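You operate a simulated robot arm through the tools that you are given. There is no shell and no other tool.

The job below is to be done with a simulated robot arm. You get a single attempt, and the scene is never put back.

## Task
Slide both conduit clips shut, then pull the black and green ties tight.

It is judged by the outcome, as a careful person would: the job done as asked, and still so three seconds after it is handed in. It fails if anything else is knocked over, pushed out of place, dropped, spilled or broken.

## Robot
A 6-joint arm with a two-finger gripper, fixed in place. Base frame: the origin is at the foot of the arm, x ahead of it, y to its left, z up. Readings come in m, rad, newtons and seconds.
Its first joint turns from -2.897 to 2.897 rad. Payload 3.43 kg.
The tool frame sits at the grasp point between the pads (the TCP): z along the fingers, y along the line on which they close. The tips reach 0.02 m beyond it. The gripper opens to 0.19 m. The gripper's body begins 0.248 m behind the TCP.
Orientation is that of the tool frame in the base frame, as a unit quaternion [w, x, y, z]. With the fingers straight down and closing along the base's y, the tool's x points along the base's -x, its y along +y and its z along -z.

## Interface
- The arm moves only by the tool move_arm. Its argument "deltas" is a list of rows, each an object (a shift or turn left out is 0, a gripper value left out holds the last) with "slide": the shift along the base's x, y, z in units of 50 mm (1.0 is 50 mm), a list of three; "delta_rot": the turn, a rotation vector about the base's x, y, z in units of 4 degrees (1.0 is 4 degrees), a list of three; "gripper": the opening, from 0 (shut) to 1 (fully open). In form: [{"slide": [tx, ty, tz], "delta_rot": [wx, wy, wz], "gripper": gripper}, ...]. A call has 1 to 20 rows; each row shifts and turns the commanded pose from where the row before left it. A call with a number of a shift or a turn outside -1 to 1 is refused whole. Rows are played at 5 a second. More than 0.05 m and 0.15 rad between two rows, or a gripper value outside its range, and nothing of the call is played. A pose out of reach is approached as far as the arm can. The call stops where the force on the tool passes 60 N (or 10 N more than at its start, if that is more) or the arm is blocked; 0.2 s more then pass. Each finger travels about 0.045 m/s and halts on what it meets, pressing with about 30 N; the grip force reading is that of the motor and also rises with nothing between the fingers. The clock runs only during rows and for 0.2 s after the last one: add rows that do not move to give the fingers time. The reply holds the time, the measured pose of the TCP, the force on the tool along the base axes, the opening and the grip force, in the units named above and with some noise, with the torque about the TCP (base axes, N m) and any sound that the robot's microphone picked up.
- Cameras (640 x 400 px; columns grow to the right, rows downward): "scene" is fixed at [0.4015, -0.6513, 1.8818]; the picture's right is [0.89, -0.45, 0.00], its down [-0.28, -0.55, -0.79] and it looks along [0.35, 0.70, -0.62] (base axes); focal length 349 px, centre (320, 200). "wrist" rides on the gripper at [0.07, -0.008, -0.288] in the tool frame; the picture's right is [0.12, 0.99, 0.00], its down [-0.96, 0.12, -0.25] and it looks along [-0.25, 0.03, 0.97] (tool axes); focal length 261 px, centre (320, 200). There is no depth. A picture from a camera that has moved, and an enlarged one, comes with that camera's place and axes in the base frame and with its lens.
- capture(camera): a new picture of that camera. No time passes.
- lift_body(by): slides the trunk up (or, below 0, down) by that many m; the arm rides with it, the base frame stays. It gives what a move gives, with no picture.
- zoom(camera, box): a new picture of the part [left, top, right, bottom] of that camera's present view, enlarged. No time passes.
- job_done(): hands the job in; it is judged then, once.

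Nothing tells you positions but the pictures and the camera data. Unless the task says otherwise, let go and move clear before handing in.

The tools are called after "Call:" as name(argument=value, ...) on one line, values as JSON. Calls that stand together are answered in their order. move_arm: Moves the arm, as the interface text tells. Its arguments: {"type":"object","properties":{"deltas":{"type":"array"}},"required":["deltas"]} The other tools are called the same way: lift_body (by) slides the trunk up or down; capture (camera) takes a picture; zoom (camera, box) takes an enlarged picture of a part of a camera's view; job_done () hands the job in.

At the start:

```text
time: 0.0
eef_pos: [0.6442, 0.1217, 1.3602]
tool_rot: [-0.001, 0.0, 1.0, -0.001]
contact_force: [-0.5, 0.7, 0.1]
ft_torque: [-0.01, 0.0, 0.02]
gripper_width: 0.1898
grip_force: 0.1
trunk travel left (down, up): [-0.205, 0.035]
```

scene: 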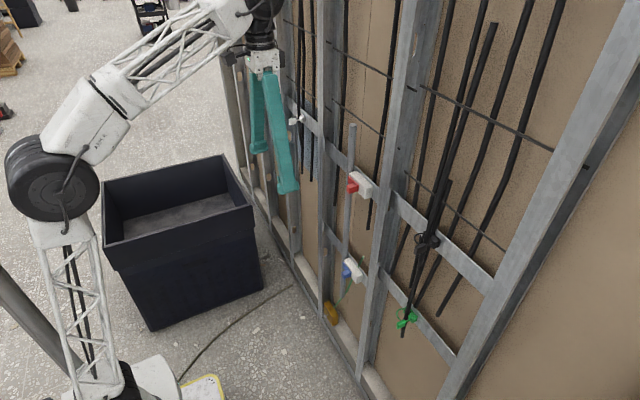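
wrist: 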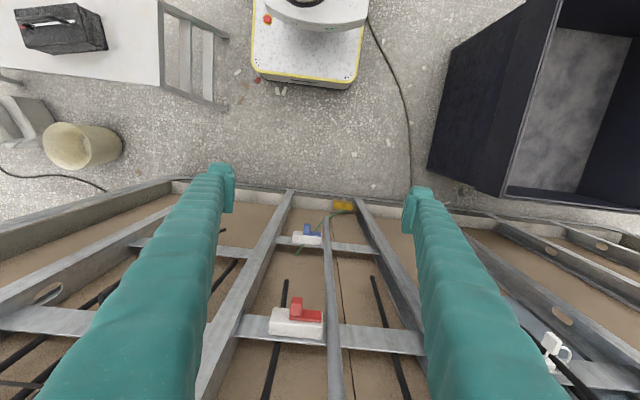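

I see a stud wall with two clips (red and blue sliders) on a conduit, and a cable bundle with a black tie and a green tie. I'll look closer before moving.

Call:
zoom(camera="scene", box=[320, 160, 400, 210])

Call:
zoom(camera="scene", box=[310, 240, 390, 290])

Call:
zoom(camera="scene", box=[380, 210, 476, 270])

Call:
zoom(camera="scene", box=[370, 290, 450, 340])

Call:
zoom(camera="wrist", box=[240, 190, 400, 350])

Call:
zoom(camera="scene", box=[270, 90, 350, 140])

```text
8.00 times, centred on (360, 185) of scene
camera zoom: at [0.4015, -0.6513, 1.8818], right [0.89, -0.45, 0.0], down [-0.28, -0.55, -0.79], along [0.35, 0.7, -0.62], focal length 2795 px, centre (0, 320)
```

zoom: 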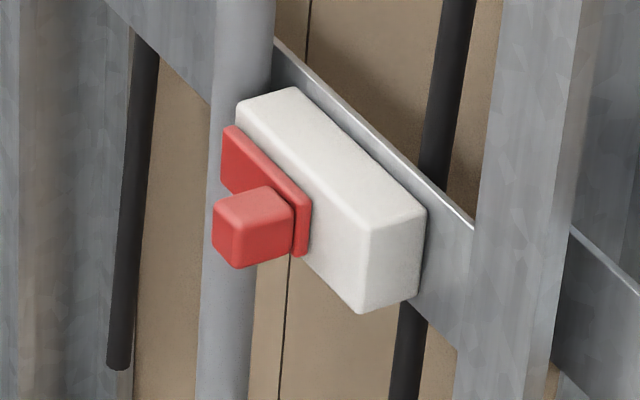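

```text
8.00 times, centred on (350, 265) of scene
camera zoom: at [0.4015, -0.6513, 1.8818], right [0.89, -0.45, 0.0], down [-0.28, -0.55, -0.79], along [0.35, 0.7, -0.62], focal length 2795 px, centre (80, -320)
```

zoom: 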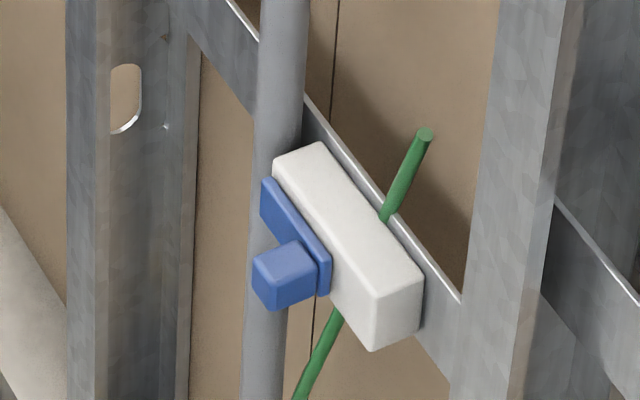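

```text
6.67 times, centred on (428, 240) of scene
camera zoom: at [0.4015, -0.6513, 1.8818], right [0.89, -0.45, 0.0], down [-0.28, -0.55, -0.79], along [0.35, 0.7, -0.62], focal length 2329 px, centre (-400, -67)
```

zoom: 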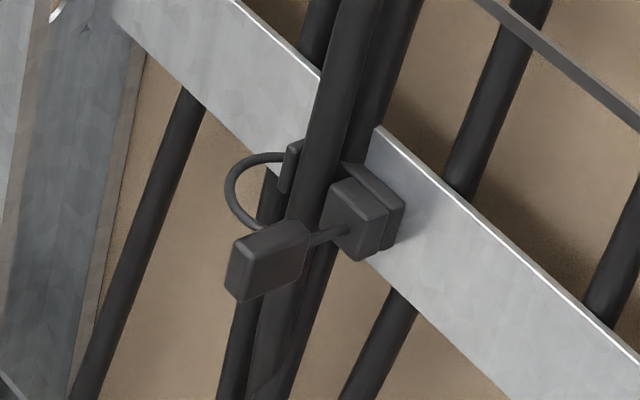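

```text
8.00 times, centred on (410, 315) of scene
camera zoom: at [0.4015, -0.6513, 1.8818], right [0.89, -0.45, 0.0], down [-0.28, -0.55, -0.79], along [0.35, 0.7, -0.62], focal length 2795 px, centre (-400, -720)
```

zoom: 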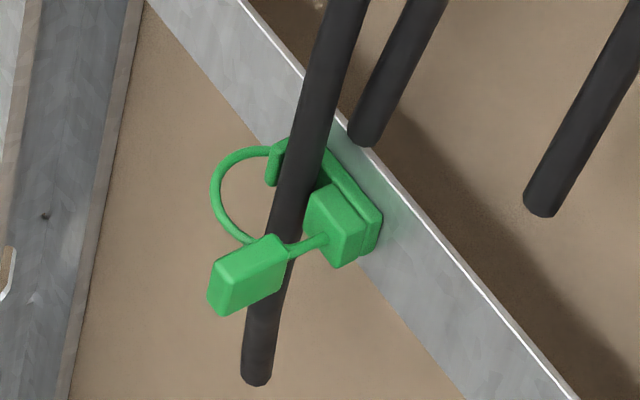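

```text
2.50 times, centred on (320, 270) of wrist
camera zoom: at [0.5748, 0.1132, 1.6477], right [-0.12, 0.99, 0.0], down [0.96, 0.12, 0.25], along [0.25, 0.03, -0.97], focal length 652 px, centre (320, 25)
```

zoom: 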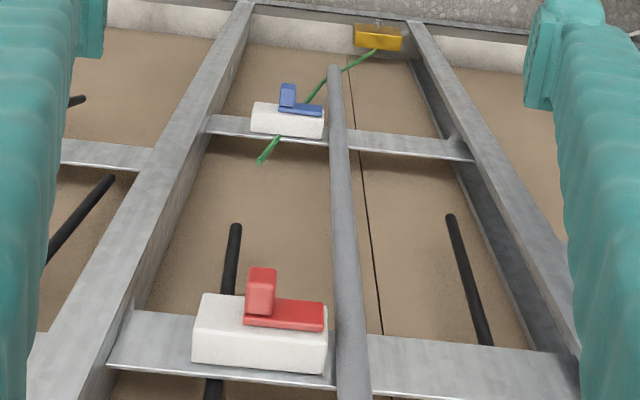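

```text
8.00 times, centred on (310, 115) of scene
camera zoom: at [0.4015, -0.6513, 1.8818], right [0.89, -0.45, 0.0], down [-0.28, -0.55, -0.79], along [0.35, 0.7, -0.62], focal length 2795 px, centre (400, 880)
```

zoom: 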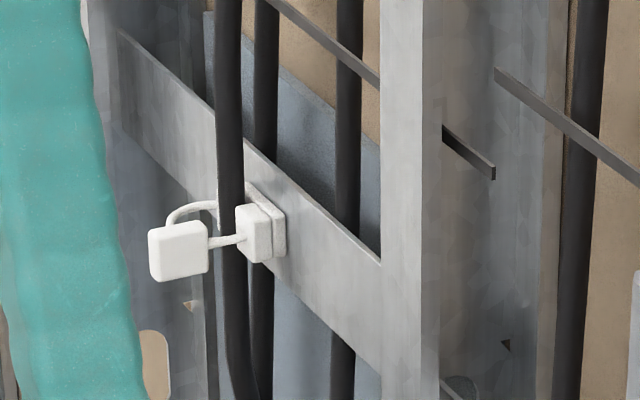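

The two clips look to be at about (0.89, 0.11, 1.22) for red and (0.89, 0.11, 0.81) for blue, with the conduit on their +y side. The ties are near y = -0.25. I'll turn the tool gradually to point at the wall while staying well back from it.

Call:
move_arm(deltas=[{"delta_rot": [0, -1, 0], "gripper": 0.4}, {"delta_rot": [0, -1, 0]}, {"delta_rot": [0, -1, 0]}, {"delta_rot": [0, -1, 0]}, {"delta_rot": [0, -1, 0]}, {"delta_rot": [0, -1, 0]}, {"delta_rot": [0, -1, 0]}, {"delta_rot": [0, -1, 0]}, {"delta_rot": [0, -1, 0]}, {"delta_rot": [0, -1, 0]}, {"delta_rot": [0, -1, 0]}])

Call:
capture(camera="wrist")

Call:
capture(camera="scene")

```text
time: 2.4
eef_pos: [0.6455, 0.1218, 1.3602]
tool_rot: [0.374, 0.0, 0.927, 0.0]
contact_force: [0.3, 0.0, 0.1]
ft_torque: [-0.06, 0.04, -0.04]
gripper_width: 0.0758
grip_force: 0.0
trunk travel left (down, up): [-0.205, 0.035]
```

```text
taken
camera wrist: at [0.3953, 0.1133, 1.5176], right [-0.09, 0.99, -0.08], down [0.52, 0.12, 0.85], along [0.85, 0.03, -0.53], focal length 261 px, centre (320, 200)
```

wrist: 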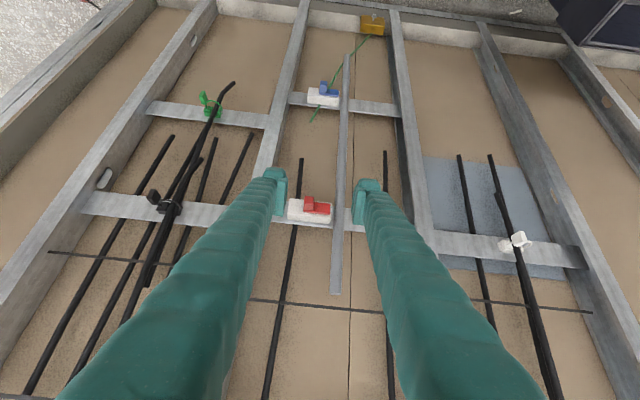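

```text
taken
```

scene: 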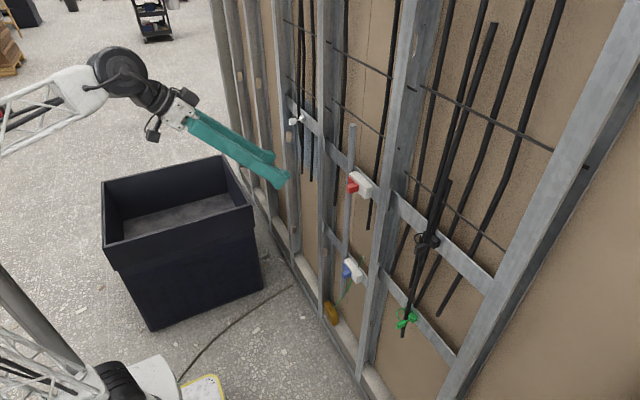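

Call:
move_arm(deltas=[{"delta_rot": [0, -1, 0]}, {"delta_rot": [0, -1, 0]}, {"delta_rot": [0, -1, 0]}, {"delta_rot": [0, -1, 0]}, {"delta_rot": [0, -1, 0]}, {"delta_rot": [0, -1, 0]}, {"delta_rot": [0, -1, 0]}, {"delta_rot": [0, -1, 0]}, {"delta_rot": [0, -1, 0]}, {"delta_rot": [0, -1, 0]}, {"delta_rot": [0, -1, 0]}, {"delta_rot": [0, -0.5, 0]}])

Call:
capture(camera="wrist")

Call:
capture(camera="scene")

```text
time: 5.0
eef_pos: [0.6448, 0.1216, 1.3612]
tool_rot: [0.707, 0.0, 0.707, 0.0]
contact_force: [-0.7, 0.1, -0.7]
ft_torque: [-0.01, 0.0, 0.02]
gripper_width: 0.0758
grip_force: 0.0
trunk travel left (down, up): [-0.205, 0.035]
```

```text
taken
camera wrist: at [0.3575, 0.1138, 1.2896], right [0.0, 0.99, -0.12], down [-0.25, 0.12, 0.96], along [0.97, 0.03, 0.25], focal length 261 px, centre (320, 200)
```

wrist: 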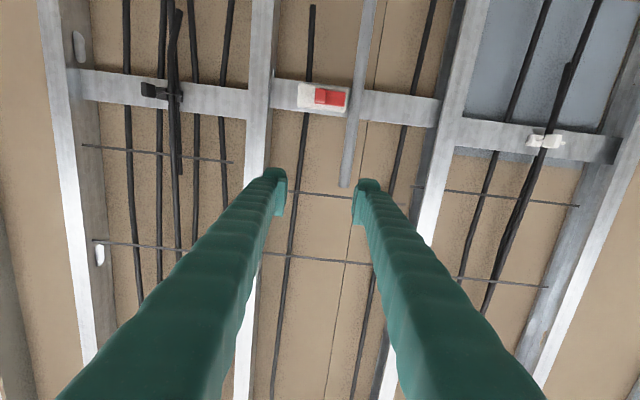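

```text
taken
```

scene: 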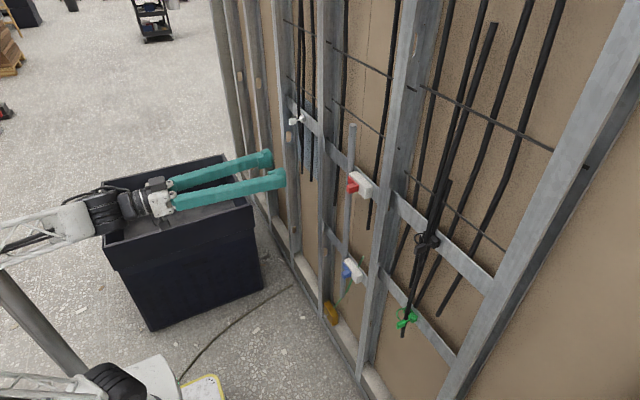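

Call:
zoom(camera="wrist", box=[272, 60, 368, 120])

Call:
zoom(camera="wrist", box=[112, 55, 208, 115])

Call:
zoom(camera="wrist", box=[502, 110, 598, 170])

```text
6.67 times, centred on (320, 90) of wrist
camera zoom: at [0.3575, 0.1138, 1.2896], right [0.0, 0.99, -0.12], down [-0.25, 0.12, 0.96], along [0.97, 0.03, 0.25], focal length 1738 px, centre (320, 933)
```

zoom: 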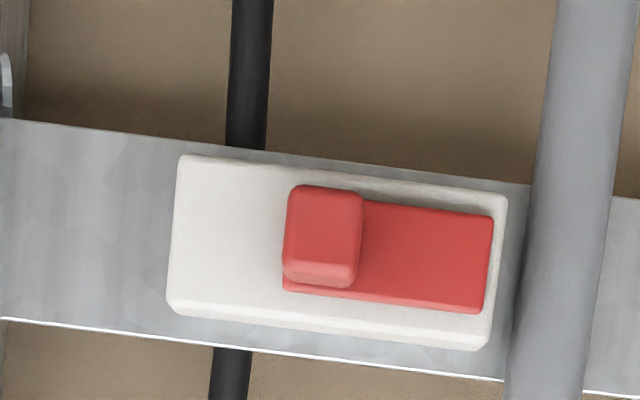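

```text
6.67 times, centred on (160, 85) of wrist
camera zoom: at [0.3575, 0.1138, 1.2896], right [0.0, 0.99, -0.12], down [-0.25, 0.12, 0.96], along [0.97, 0.03, 0.25], focal length 1738 px, centre (1387, 967)
```

zoom: 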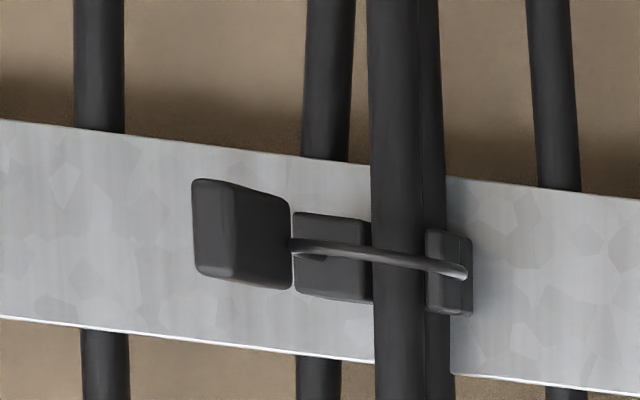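

```text
6.67 times, centred on (550, 140) of wrist
camera zoom: at [0.3575, 0.1138, 1.2896], right [0.0, 0.99, -0.12], down [-0.25, 0.12, 0.96], along [0.97, 0.03, 0.25], focal length 1738 px, centre (-1213, 600)
```

zoom: 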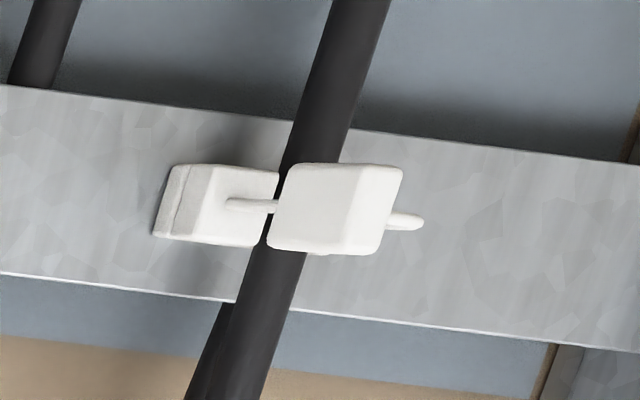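

The tool now points at the wall. Each red knob sits on a plate that should slide +y over the conduit. I'll close the gripper and come in on the -y side of the red knob, then check by picture.

Call:
move_arm(deltas=[{"slide": [0.62, -0.226, -0.544], "gripper": 0}, {"slide": [0.62, -0.226, -0.544]}, {"slide": [0.62, -0.226, -0.544]}, {"slide": [0.62, -0.226, -0.544]}, {"slide": [0.62, -0.226, -0.544]}, {}, {}])

Call:
capture(camera="wrist")

Call:
zoom(camera="scene", box=[300, 150, 396, 210])

```text
time: 6.6
eef_pos: [0.7961, 0.0647, 1.2233]
tool_rot: [0.707, -0.001, 0.707, 0.001]
contact_force: [-0.1, 0.2, -0.3]
ft_torque: [0.01, 0.02, 0.02]
gripper_width: 0.0
grip_force: 29.8
trunk travel left (down, up): [-0.205, 0.035]
```

```text
taken
camera wrist: at [0.5104, 0.0564, 1.1527], right [0.0, 0.99, -0.12], down [-0.25, 0.12, 0.96], along [0.97, 0.03, 0.25], focal length 261 px, centre (320, 200)
```

wrist: 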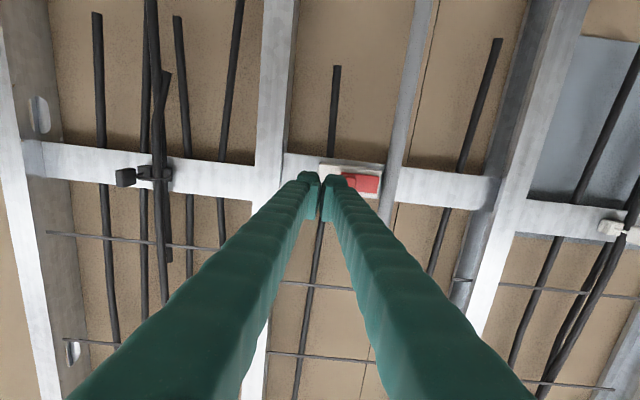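

```text
6.67 times, centred on (348, 180) of scene
camera zoom: at [0.4015, -0.6513, 1.8818], right [0.89, -0.45, 0.0], down [-0.28, -0.55, -0.79], along [0.35, 0.7, -0.62], focal length 2329 px, centre (133, 333)
```

zoom: 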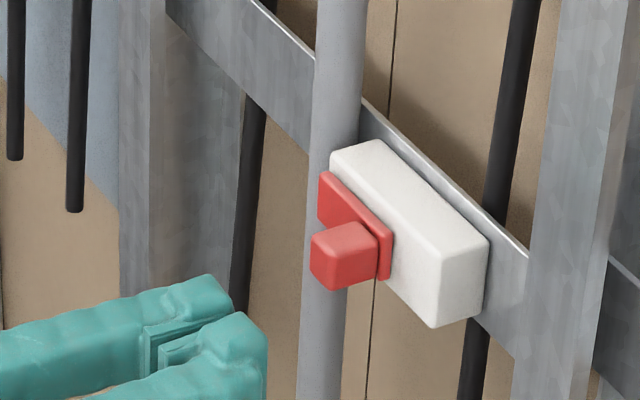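

Call:
zoom(camera="wrist", box=[280, 145, 408, 225])

```text
5.00 times, centred on (344, 185) of wrist
camera zoom: at [0.5104, 0.0564, 1.1527], right [0.0, 0.99, -0.12], down [-0.25, 0.12, 0.96], along [0.97, 0.03, 0.25], focal length 1303 px, centre (200, 275)
```

zoom: 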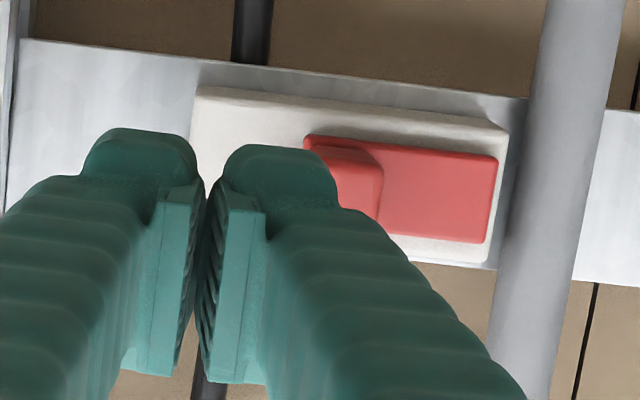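

Call:
move_arm(deltas=[{"slide": [0, -0.3, 0]}, {"slide": [0.6, 0, 0.04]}, {"slide": [0.6, 0, 0]}, {}])

Call:
zoom(camera="wrist", box=[280, 145, 408, 225])

Call:
zoom(camera="scene", box=[300, 150, 396, 210])

```text
time: 7.6
eef_pos: [0.8561, 0.0652, 1.2293]
tool_rot: [0.707, 0.004, 0.707, -0.004]
contact_force: [0.1, 0.2, 1.1]
ft_torque: [0.03, 0.01, -0.01]
gripper_width: 0.0
grip_force: 29.6
out of reach, approached as far as the arm can: row 1, 2, 3
trunk travel left (down, up): [-0.205, 0.035]
```

```text
5.00 times, centred on (344, 185) of wrist
camera zoom: at [0.5693, 0.0602, 1.1596], right [0.01, 0.99, -0.12], down [-0.24, 0.12, 0.96], along [0.97, 0.02, 0.24], focal length 1303 px, centre (200, 275)
```

zoom: 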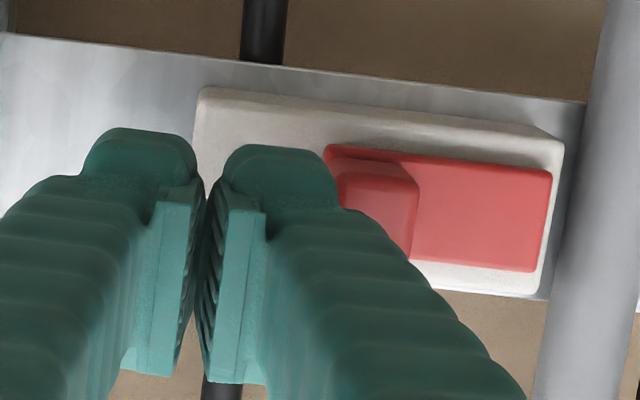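

```text
6.67 times, centred on (348, 180) of scene
camera zoom: at [0.4015, -0.6513, 1.8818], right [0.89, -0.45, 0.0], down [-0.28, -0.55, -0.79], along [0.35, 0.7, -0.62], focal length 2329 px, centre (133, 333)
```

zoom: 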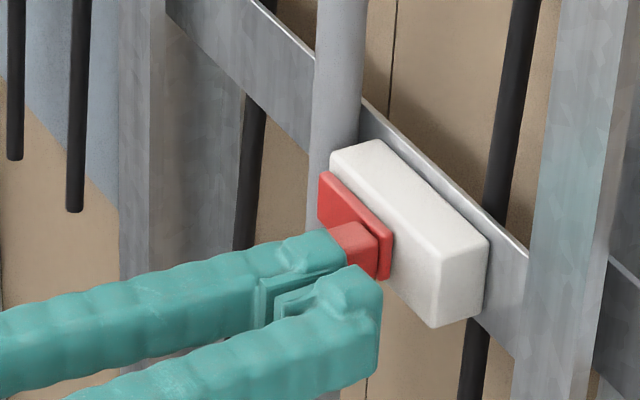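

Call:
capture(camera="scene")

```text
taken
```

scene: 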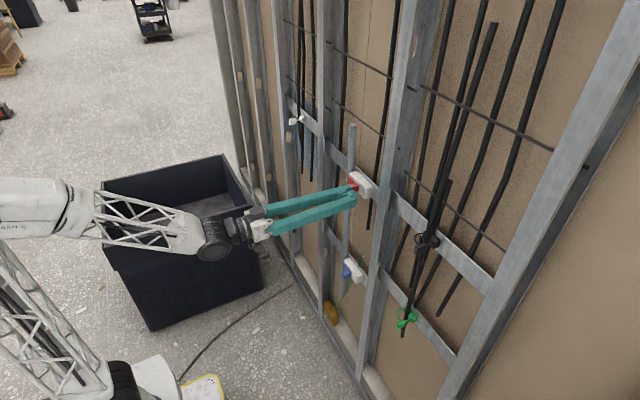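

The arm couldn't go further to -y with the tool level: forearm and tool are nearly in line. I'll back off and pitch the fingers about 45° down, which gives the wrist more room, then come in again.

Call:
move_arm(deltas=[{"slide": [-0.8, 0.3, 0]}, {"slide": [-0.8, 0, 0]}, {"slide": [-0.8, 0, 0]}, {"delta_rot": [0, 1, 0]}, {"delta_rot": [0, 1, 0]}, {"delta_rot": [0, 1, 0]}, {"delta_rot": [0, 1, 0]}, {"delta_rot": [0, 1, 0]}, {"delta_rot": [0, 1, 0]}, {"delta_rot": [0, 1, 0]}, {"delta_rot": [0, 1, 0]}, {"delta_rot": [0, 1, 0]}, {"delta_rot": [0, 1, 0]}, {"delta_rot": [0, 1, 0]}, {"delta_rot": [0, 0.25, 0]}, {"slide": [0, -0.4, 0]}, {"slide": [0, -0.4, 0]}])

Call:
capture(camera="wrist")

Call:
capture(camera="scene")

```text
time: 11.2
eef_pos: [0.7386, 0.0244, 1.2265]
tool_rot: [0.434, 0.008, 0.901, -0.016]
contact_force: [-0.5, 1.4, -0.2]
ft_torque: [-0.01, -0.01, -0.02]
gripper_width: 0.0
grip_force: 30.4
out of reach, approached as far as the arm can: row 8, 9, 11
trunk travel left (down, up): [-0.205, 0.035]
```

```text
taken
camera wrist: at [0.4698, 0.0262, 1.3513], right [-0.05, 0.99, -0.11], down [0.41, 0.12, 0.9], along [0.91, 0.0, -0.41], focal length 261 px, centre (320, 200)
```

wrist: 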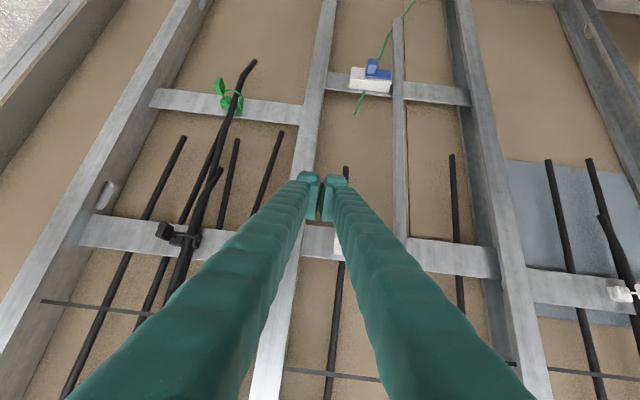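

```text
taken
```

scene: 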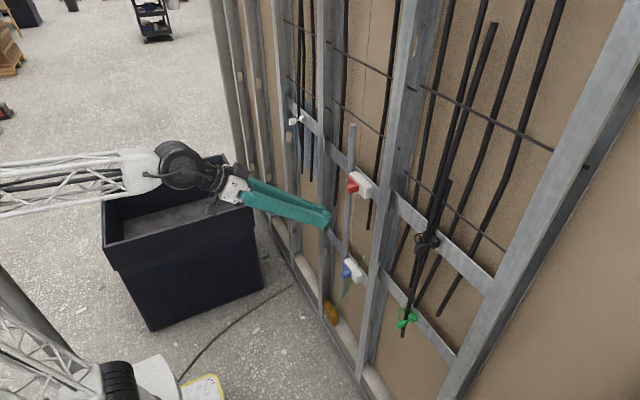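

Call:
move_arm(deltas=[{}, {}])

```text
time: 11.8
eef_pos: [0.7382, 0.0252, 1.2264]
tool_rot: [0.433, 0.008, 0.901, -0.015]
contact_force: [0.5, 0.5, 0.2]
ft_torque: [-0.03, 0.01, -0.03]
gripper_width: 0.0002
grip_force: 29.6
trunk travel left (down, up): [-0.205, 0.035]
```

Call:
move_arm(deltas=[{"delta_rot": [0.29, 0.8, 0.39]}, {"delta_rot": [0, 0.8, 0]}, {"slide": [0, 0.3, 0]}, {}])

Call:
capture(camera="wrist")

```text
time: 12.8
eef_pos: [0.7378, 0.0412, 1.228]
tool_rot: [0.383, -0.001, 0.924, 0.0]
contact_force: [1.0, 1.0, 0.1]
ft_torque: [-0.03, 0.0, 0.03]
gripper_width: 0.0
grip_force: 30.2
trunk travel left (down, up): [-0.205, 0.035]
```

```text
taken
camera wrist: at [0.4852, 0.0323, 1.3815], right [-0.08, 0.99, -0.09], down [0.51, 0.12, 0.86], along [0.86, 0.03, -0.51], focal length 261 px, centre (320, 200)
```

wrist: 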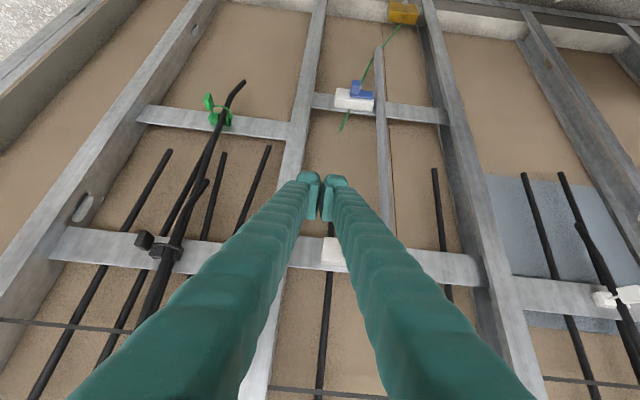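

Call:
move_arm(deltas=[{"slide": [0.8, 0, 0]}, {"slide": [0.8, 0, 0]}, {"slide": [0.6, 0, 0]}, {}])

Call:
zoom(camera="wrist", box=[280, 145, 408, 225])

Call:
zoom(camera="scene", box=[300, 150, 396, 210])

```text
time: 13.8
eef_pos: [0.8494, 0.0415, 1.2265]
tool_rot: [0.383, -0.001, 0.924, -0.001]
contact_force: [0.5, 0.9, 0.0]
ft_torque: [-0.03, -0.02, -0.02]
gripper_width: 0.0
grip_force: 29.9
trunk travel left (down, up): [-0.205, 0.035]
```

```text
5.00 times, centred on (344, 185) of wrist
camera zoom: at [0.5963, 0.033, 1.3806], right [-0.08, 0.99, -0.09], down [0.51, 0.12, 0.86], along [0.86, 0.03, -0.51], focal length 1303 px, centre (200, 275)
```

zoom: 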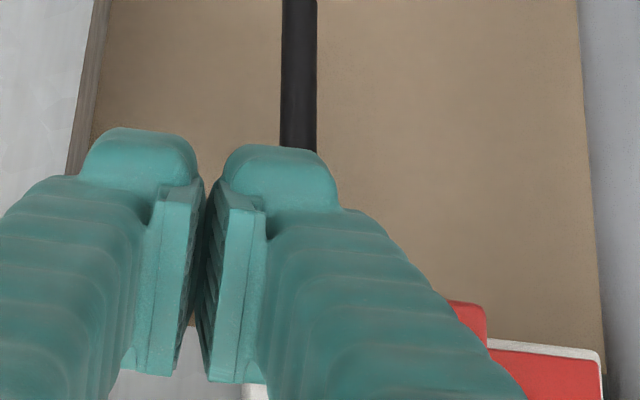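

```text
6.67 times, centred on (348, 180) of scene
camera zoom: at [0.4015, -0.6513, 1.8818], right [0.89, -0.45, 0.0], down [-0.28, -0.55, -0.79], along [0.35, 0.7, -0.62], focal length 2329 px, centre (133, 333)
```

zoom: 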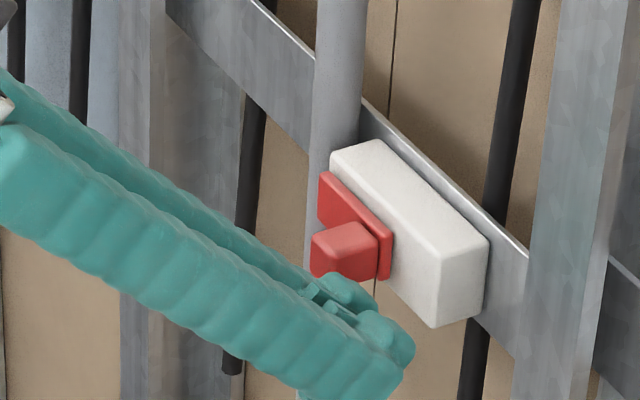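

Call:
move_arm(deltas=[{"slide": [0.17, 0, 0.1]}, {"slide": [0.17, 0, 0]}, {"slide": [0, 0.2, 0]}, {"slide": [0, 0.2, 0]}, {}])

Call:
zoom(camera="wrist", box=[280, 165, 408, 245])

Call:
zoom(camera="scene", box=[300, 150, 396, 210])

```text
time: 15.0
eef_pos: [0.8664, 0.0598, 1.2315]
tool_rot: [0.383, 0.0, 0.924, 0.0]
contact_force: [0.1, 0.6, 0.4]
ft_torque: [-0.01, -0.03, 0.01]
gripper_width: 0.0
grip_force: 30.2
trunk travel left (down, up): [-0.205, 0.035]
```

```text
5.00 times, centred on (344, 205) of wrist
camera zoom: at [0.6133, 0.0524, 1.386], right [-0.08, 0.99, -0.09], down [0.51, 0.12, 0.86], along [0.86, 0.03, -0.51], focal length 1303 px, centre (200, 175)
```

zoom: 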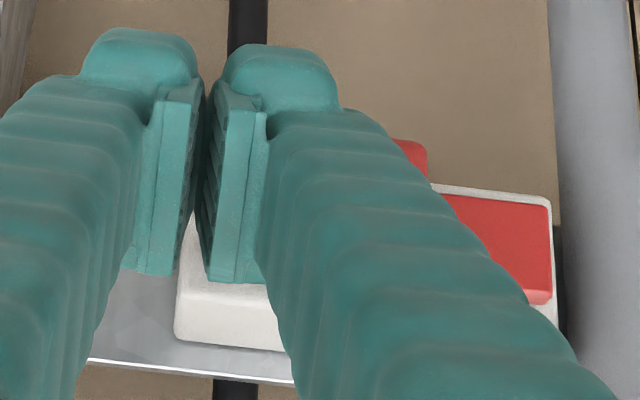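

```text
6.67 times, centred on (348, 180) of scene
camera zoom: at [0.4015, -0.6513, 1.8818], right [0.89, -0.45, 0.0], down [-0.28, -0.55, -0.79], along [0.35, 0.7, -0.62], focal length 2329 px, centre (133, 333)
```

zoom: 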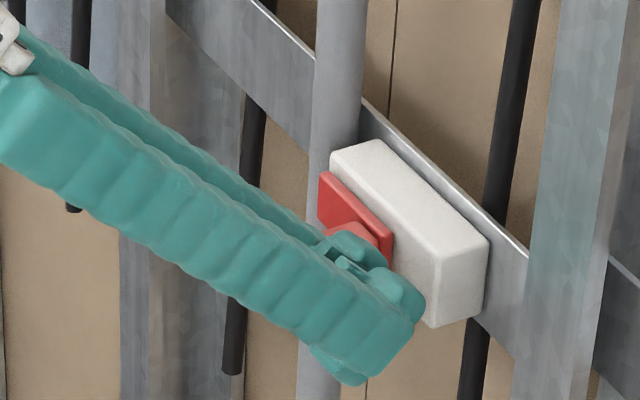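

Call:
move_arm(deltas=[{"slide": [0, 0.1, 0]}, {"slide": [0, 0.1, 0]}, {"slide": [0, 0.1, 0]}, {"slide": [0, 0.1, 0]}])

Call:
zoom(camera="scene", box=[300, 150, 396, 210])

```text
time: 16.0
eef_pos: [0.8653, 0.08, 1.2327]
tool_rot: [0.383, 0.0, 0.924, -0.001]
contact_force: [0.1, -0.5, 0.0]
ft_torque: [-0.01, -0.04, 0.0]
gripper_width: 0.0
grip_force: 30.3
trunk travel left (down, up): [-0.205, 0.035]
```

```text
6.67 times, centred on (348, 180) of scene
camera zoom: at [0.4015, -0.6513, 1.8818], right [0.89, -0.45, 0.0], down [-0.28, -0.55, -0.79], along [0.35, 0.7, -0.62], focal length 2329 px, centre (133, 333)
```

zoom: 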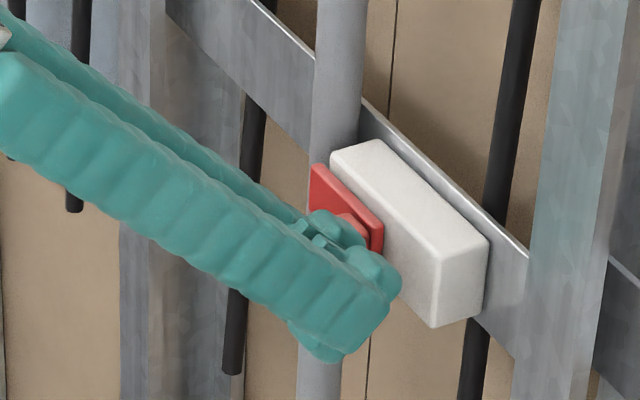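

The red plate is sliding toward the conduit with little force. I'll keep pushing.

Call:
move_arm(deltas=[{"slide": [0, 0.1, 0]}, {"slide": [0, 0.1, 0]}, {"slide": [0, 0.1, 0]}, {"slide": [0, 0.1, 0]}])

Call:
zoom(camera="scene", box=[300, 150, 396, 210])

Call:
zoom(camera="wrist", box=[280, 165, 408, 245])

```text
time: 17.0
eef_pos: [0.8649, 0.1016, 1.2306]
tool_rot: [0.382, -0.001, 0.924, 0.0]
contact_force: [0.6, -0.4, 0.1]
ft_torque: [0.01, 0.01, 0.01]
gripper_width: 0.0
grip_force: 30.1
trunk travel left (down, up): [-0.205, 0.035]
```

```text
6.67 times, centred on (348, 180) of scene
camera zoom: at [0.4015, -0.6513, 1.8818], right [0.89, -0.45, 0.0], down [-0.28, -0.55, -0.79], along [0.35, 0.7, -0.62], focal length 2329 px, centre (133, 333)
```

zoom: 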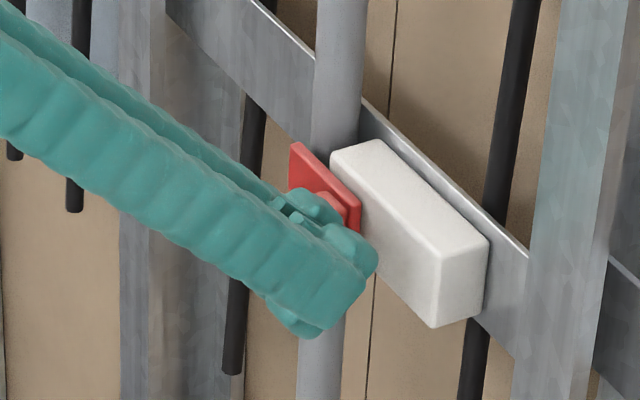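

```text
5.00 times, centred on (344, 205) of wrist
camera zoom: at [0.6128, 0.0922, 1.3852], right [-0.09, 0.99, -0.09], down [0.5, 0.12, 0.86], along [0.86, 0.03, -0.51], focal length 1303 px, centre (200, 175)
```

zoom: 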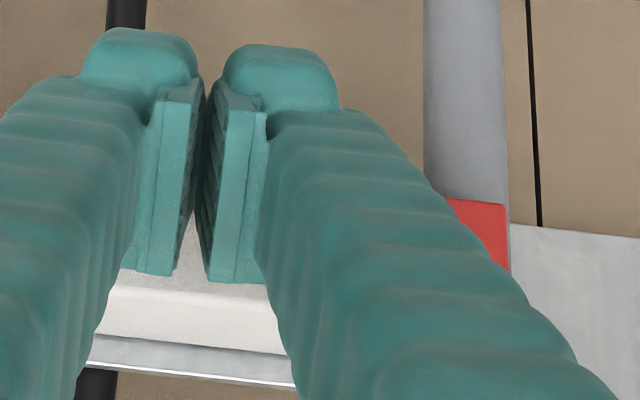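

Call:
move_arm(deltas=[{"slide": [0, 0.06, 0]}, {"slide": [0, 0.06, 0]}, {"slide": [0, 0.06, 0]}, {}])

Call:
zoom(camera="scene", box=[300, 150, 396, 210])

```text
time: 18.0
eef_pos: [0.8659, 0.11, 1.2323]
tool_rot: [0.383, -0.001, 0.924, 0.0]
contact_force: [-0.4, 0.2, 0.3]
ft_torque: [0.03, -0.03, 0.01]
gripper_width: 0.0
grip_force: 29.9
trunk travel left (down, up): [-0.205, 0.035]
```

```text
6.67 times, centred on (348, 180) of scene
camera zoom: at [0.4015, -0.6513, 1.8818], right [0.89, -0.45, 0.0], down [-0.28, -0.55, -0.79], along [0.35, 0.7, -0.62], focal length 2329 px, centre (133, 333)
```

zoom: 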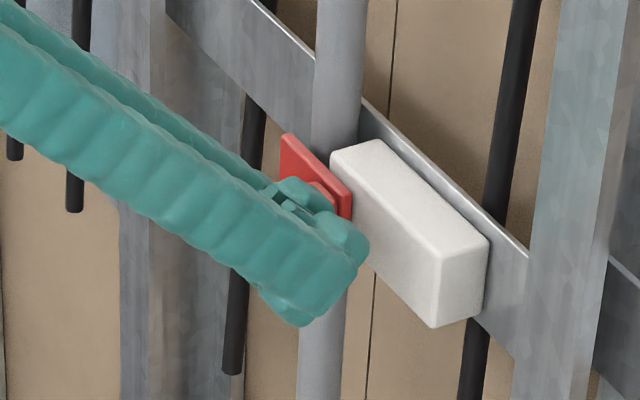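

Call:
move_arm(deltas=[{"slide": [0, 0.05, 0]}, {"slide": [0, 0.05, 0]}, {"slide": [0, 0.05, 0]}, {}])

Call:
zoom(camera="scene", box=[300, 150, 396, 210])

```text
time: 19.0
eef_pos: [0.8649, 0.1163, 1.2322]
tool_rot: [0.382, 0.0, 0.924, 0.0]
contact_force: [0.0, -0.1, -0.8]
ft_torque: [0.0, -0.01, -0.02]
gripper_width: 0.0
grip_force: 29.9
trunk travel left (down, up): [-0.205, 0.035]
```

```text
6.67 times, centred on (348, 180) of scene
camera zoom: at [0.4015, -0.6513, 1.8818], right [0.89, -0.45, 0.0], down [-0.28, -0.55, -0.79], along [0.35, 0.7, -0.62], focal length 2329 px, centre (133, 333)
```

zoom: 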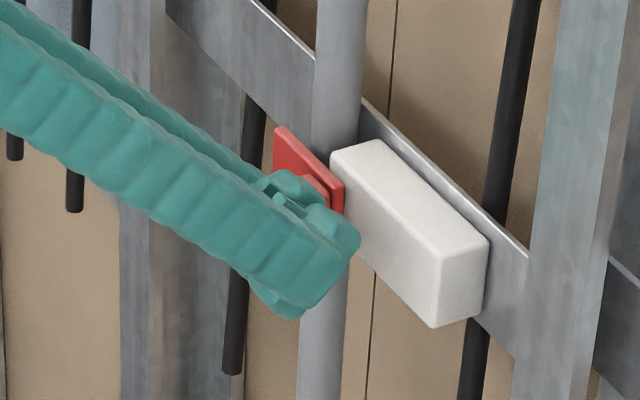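

Call:
move_arm(deltas=[{"slide": [0, 0.04, 0]}, {"slide": [0, 0.04, 0]}, {"slide": [0, 0.04, 0]}])

Call:
zoom(camera="scene", box=[300, 150, 396, 210])

Call:
zoom(camera="wrist", box=[280, 165, 408, 245])

```text
time: 19.8
eef_pos: [0.8646, 0.1165, 1.2329]
tool_rot: [0.382, 0.0, 0.924, -0.001]
contact_force: [-2.5, -41.8, -2.5]
ft_torque: [-0.14, 0.08, -0.57]
gripper_width: 0.0
grip_force: 30.3
trunk travel left (down, up): [-0.205, 0.035]
```

```text
6.67 times, centred on (348, 180) of scene
camera zoom: at [0.4015, -0.6513, 1.8818], right [0.89, -0.45, 0.0], down [-0.28, -0.55, -0.79], along [0.35, 0.7, -0.62], focal length 2329 px, centre (133, 333)
```

zoom: 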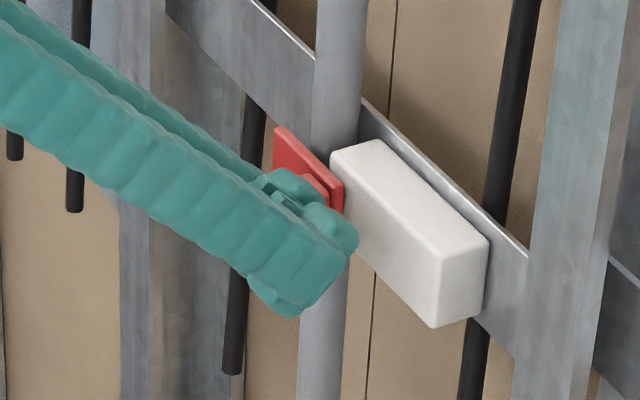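

```text
5.00 times, centred on (344, 205) of wrist
camera zoom: at [0.6131, 0.1105, 1.3863], right [-0.08, 0.99, -0.09], down [0.51, 0.12, 0.85], along [0.86, 0.03, -0.51], focal length 1303 px, centre (200, 175)
```

zoom: 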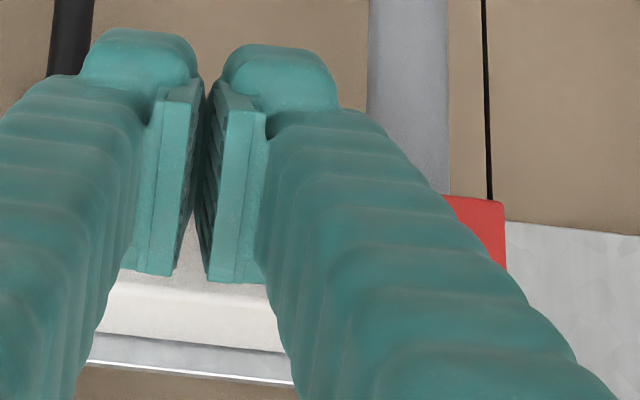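

The red slider has hit its end stop: the force rose to 42 N and the position stayed at y ≈ 0.1165. I'll back off, check that it stays, and then go down to the blue clip.

Call:
move_arm(deltas=[{"slide": [0, -0.3, 0]}, {"slide": [0, -0.3, 0]}, {"slide": [-0.8, 0, 0]}, {"slide": [-0.8, 0, 0]}, {"slide": [-0.8, 0, 0]}, {"slide": [0, -0.4, -0.9]}, {"slide": [0, -0.4, -0.9]}, {"slide": [0, -0.1, -0.9]}, {"slide": [0, 0, -0.9]}, {"slide": [0, 0, -0.9]}, {"slide": [0, 0, -0.9]}])

Call:
capture(camera="wrist")

Call:
zoom(camera="scene", box=[300, 150, 396, 210])

Call:
capture(camera="scene")

```text
time: 22.2
eef_pos: [0.7434, 0.0466, 0.9619]
tool_rot: [0.384, -0.001, 0.923, -0.001]
contact_force: [-0.9, -0.3, 0.5]
ft_torque: [0.04, -0.04, 0.05]
gripper_width: 0.0002
grip_force: 29.8
trunk travel left (down, up): [-0.205, 0.035]
```

```text
taken
camera wrist: at [0.4902, 0.0382, 1.1165], right [-0.09, 0.99, -0.09], down [0.5, 0.12, 0.86], along [0.86, 0.03, -0.51], focal length 261 px, centre (320, 200)
```

wrist: 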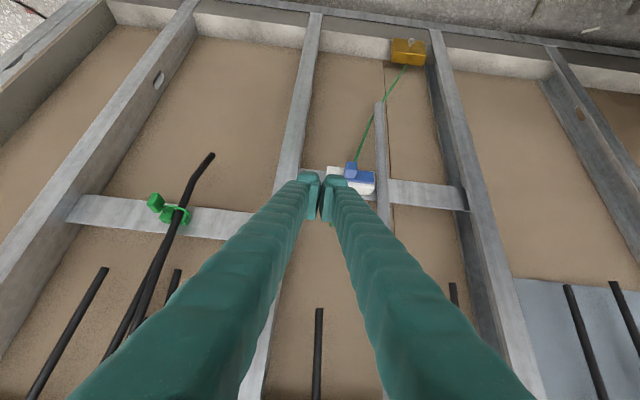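

```text
6.67 times, centred on (348, 180) of scene
camera zoom: at [0.4015, -0.6513, 1.8818], right [0.89, -0.45, 0.0], down [-0.28, -0.55, -0.79], along [0.35, 0.7, -0.62], focal length 2329 px, centre (133, 333)
```

zoom: 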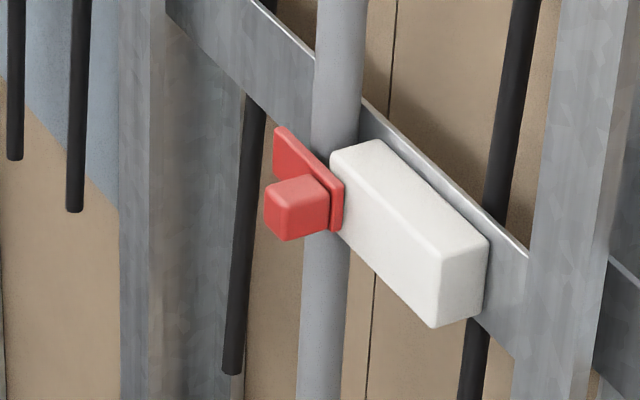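

```text
taken
```

scene: 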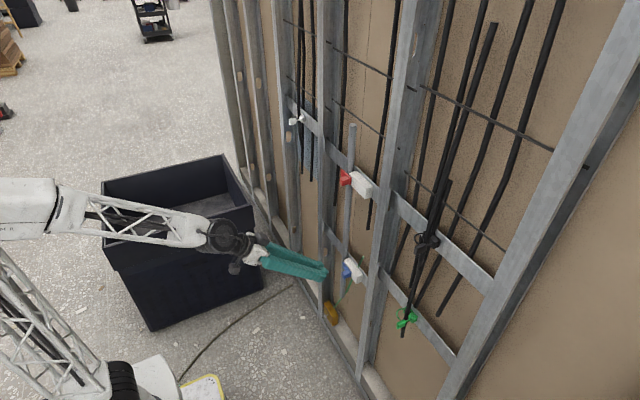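

Call:
zoom(camera="wrist", box=[296, 145, 392, 205])

Call:
zoom(camera="scene", box=[300, 235, 396, 295])

```text
6.67 times, centred on (344, 175) of wrist
camera zoom: at [0.4902, 0.0382, 1.1165], right [-0.09, 0.99, -0.09], down [0.5, 0.12, 0.86], along [0.86, 0.03, -0.51], focal length 1738 px, centre (160, 367)
```

zoom: 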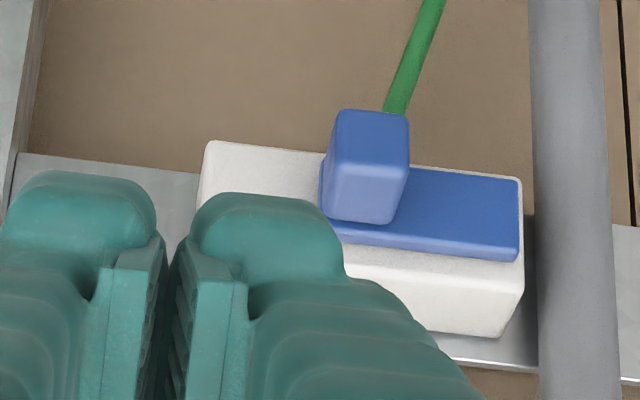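

```text
6.67 times, centred on (348, 265) of scene
camera zoom: at [0.4015, -0.6513, 1.8818], right [0.89, -0.45, 0.0], down [-0.28, -0.55, -0.79], along [0.35, 0.7, -0.62], focal length 2329 px, centre (133, -233)
```

zoom: 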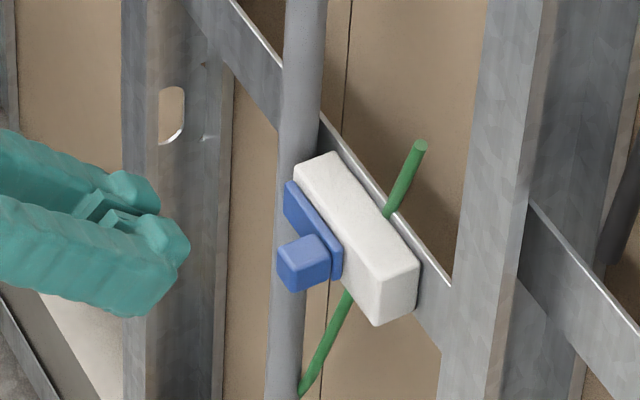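

Call:
move_arm(deltas=[{"slide": [0, 0, -0.79]}, {"slide": [0, 0, -0.79]}, {"slide": [0, 0, -0.79]}, {"slide": [0, 0, -0.79]}, {"slide": [0.7, -0.05, 0]}, {"slide": [0.7, 0, 0]}, {"slide": [0.7, 0, 0]}, {}])

Call:
zoom(camera="wrist", box=[280, 165, 408, 245])

Call:
zoom(camera="scene", box=[300, 235, 396, 295])

```text
time: 24.0
eef_pos: [0.8494, 0.0441, 0.8045]
tool_rot: [0.384, 0.0, 0.923, -0.002]
contact_force: [0.1, 0.4, -0.7]
ft_torque: [0.0, -0.02, 0.0]
gripper_width: 0.0002
grip_force: 30.4
trunk travel left (down, up): [-0.205, 0.035]
```

```text
5.00 times, centred on (344, 205) of wrist
camera zoom: at [0.5967, 0.0371, 0.9583], right [-0.08, 0.99, -0.09], down [0.51, 0.12, 0.85], along [0.86, 0.03, -0.51], focal length 1303 px, centre (200, 175)
```

zoom: 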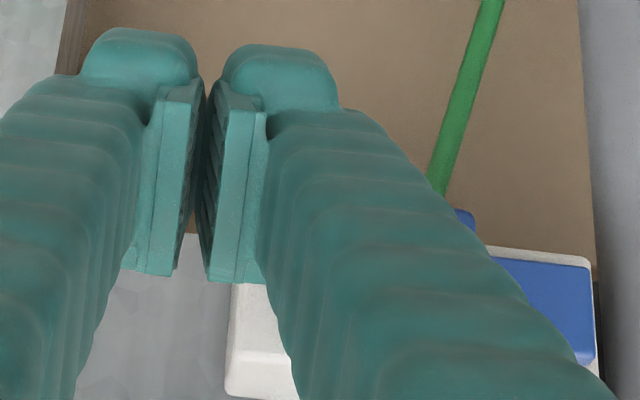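

```text
6.67 times, centred on (348, 265) of scene
camera zoom: at [0.4015, -0.6513, 1.8818], right [0.89, -0.45, 0.0], down [-0.28, -0.55, -0.79], along [0.35, 0.7, -0.62], focal length 2329 px, centre (133, -233)
```

zoom: 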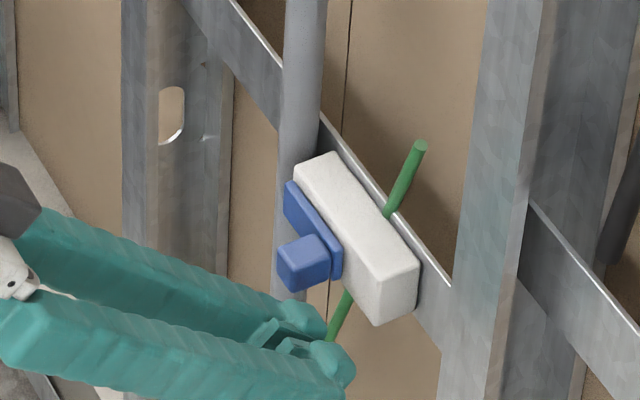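

Call:
move_arm(deltas=[{"slide": [0.16, 0, 0.04]}, {"slide": [0.16, 0, 0]}, {"slide": [0, 0.2, 0]}, {"slide": [0, 0.2, 0]}, {"slide": [0, 0.1, 0]}, {"slide": [0, 0.1, 0]}, {"slide": [0, 0.1, 0]}, {"slide": [0, 0.1, 0]}])

Call:
zoom(camera="wrist", box=[280, 165, 408, 245])

Call:
zoom(camera="scene", box=[300, 235, 396, 295])

```text
time: 25.8
eef_pos: [0.8669, 0.0852, 0.8065]
tool_rot: [0.383, 0.0, 0.924, 0.0]
contact_force: [-0.1, -0.9, 0.7]
ft_torque: [0.02, -0.02, -0.03]
gripper_width: 0.0002
grip_force: 29.9
trunk travel left (down, up): [-0.205, 0.035]
```

```text
5.00 times, centred on (344, 205) of wrist
camera zoom: at [0.6141, 0.0771, 0.9601], right [-0.09, 0.99, -0.09], down [0.51, 0.12, 0.86], along [0.86, 0.03, -0.51], focal length 1303 px, centre (200, 175)
```

zoom: 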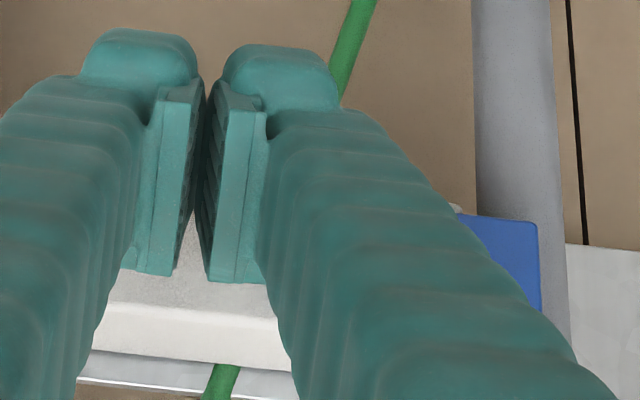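

```text
6.67 times, centred on (348, 265) of scene
camera zoom: at [0.4015, -0.6513, 1.8818], right [0.89, -0.45, 0.0], down [-0.28, -0.55, -0.79], along [0.35, 0.7, -0.62], focal length 2329 px, centre (133, -233)
```

zoom: 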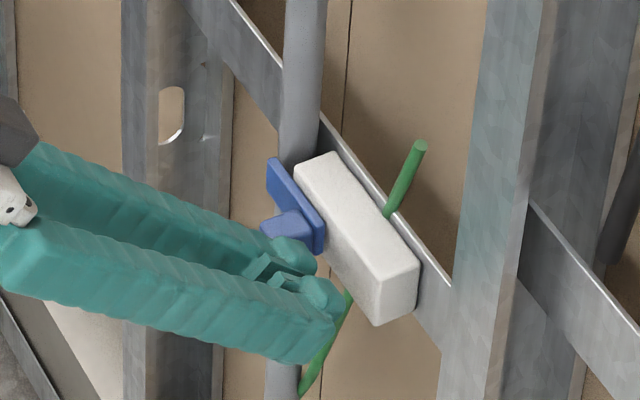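

The blue slider is moving the same way. I'll continue to its stop in small steps.

Call:
move_arm(deltas=[{"slide": [0, 0.1, 0]}, {"slide": [0, 0.1, 0]}, {"slide": [0, 0.1, 0]}, {"slide": [0, 0.1, 0]}, {"slide": [0, 0.1, 0]}, {"slide": [0, 0.06, 0]}, {"slide": [0, 0.04, 0]}, {"slide": [0, 0.04, 0]}])

Call:
zoom(camera="scene", box=[300, 235, 396, 295])

```text
time: 27.5
eef_pos: [0.8653, 0.1098, 0.8066]
tool_rot: [0.384, 0.005, 0.923, -0.002]
contact_force: [-4.5, -77.2, 0.7]
ft_torque: [0.36, -0.02, -1.02]
gripper_width: 0.0002
grip_force: 30.1
trunk travel left (down, up): [-0.205, 0.035]
stopped in row 8: the force on the tool passed its limit at 65 N (the readings are from after the stop); the commanded pose is now the measured one
```

```text
6.67 times, centred on (348, 265) of scene
camera zoom: at [0.4015, -0.6513, 1.8818], right [0.89, -0.45, 0.0], down [-0.28, -0.55, -0.79], along [0.35, 0.7, -0.62], focal length 2329 px, centre (133, -233)
```

zoom: 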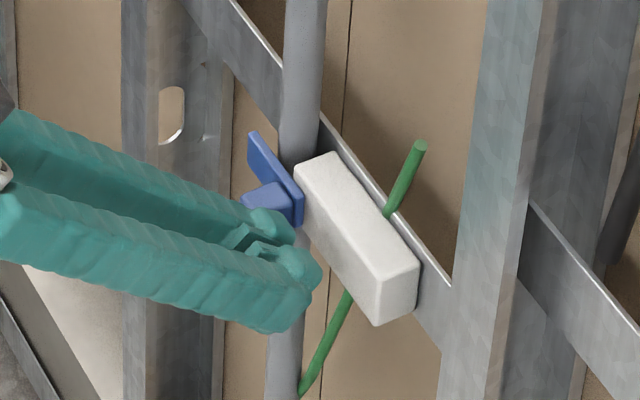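

Call:
move_arm(deltas=[{"slide": [0, -0.3, 0]}, {"slide": [0, -0.3, 0]}, {"slide": [-0.8, 0, 0]}, {"slide": [-0.8, 0, 0]}, {"slide": [-0.8, 0, 0]}, {}])

Call:
zoom(camera="scene", box=[300, 235, 396, 295])

Call:
capture(camera="wrist")

```text
time: 28.9
eef_pos: [0.743, 0.0869, 0.8046]
tool_rot: [0.383, -0.002, 0.924, 0.0]
contact_force: [0.0, -1.1, -0.4]
ft_torque: [0.01, 0.0, -0.02]
gripper_width: 0.0
grip_force: 30.0
trunk travel left (down, up): [-0.205, 0.035]
```

```text
6.67 times, centred on (348, 265) of scene
camera zoom: at [0.4015, -0.6513, 1.8818], right [0.89, -0.45, 0.0], down [-0.28, -0.55, -0.79], along [0.35, 0.7, -0.62], focal length 2329 px, centre (133, -233)
```

zoom: 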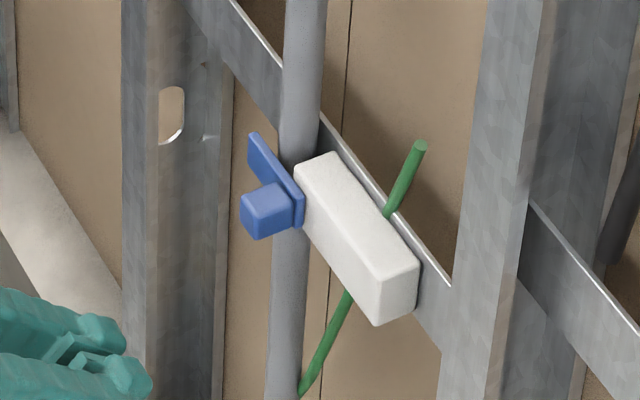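

```text
taken
camera wrist: at [0.4905, 0.0784, 0.958], right [-0.09, 0.99, -0.09], down [0.5, 0.12, 0.86], along [0.86, 0.03, -0.51], focal length 261 px, centre (320, 200)
```

wrist: 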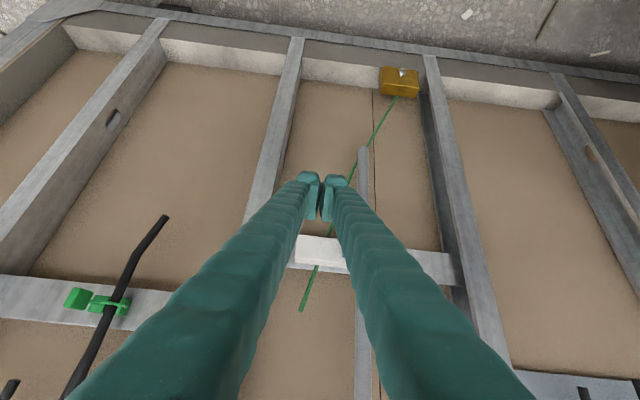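

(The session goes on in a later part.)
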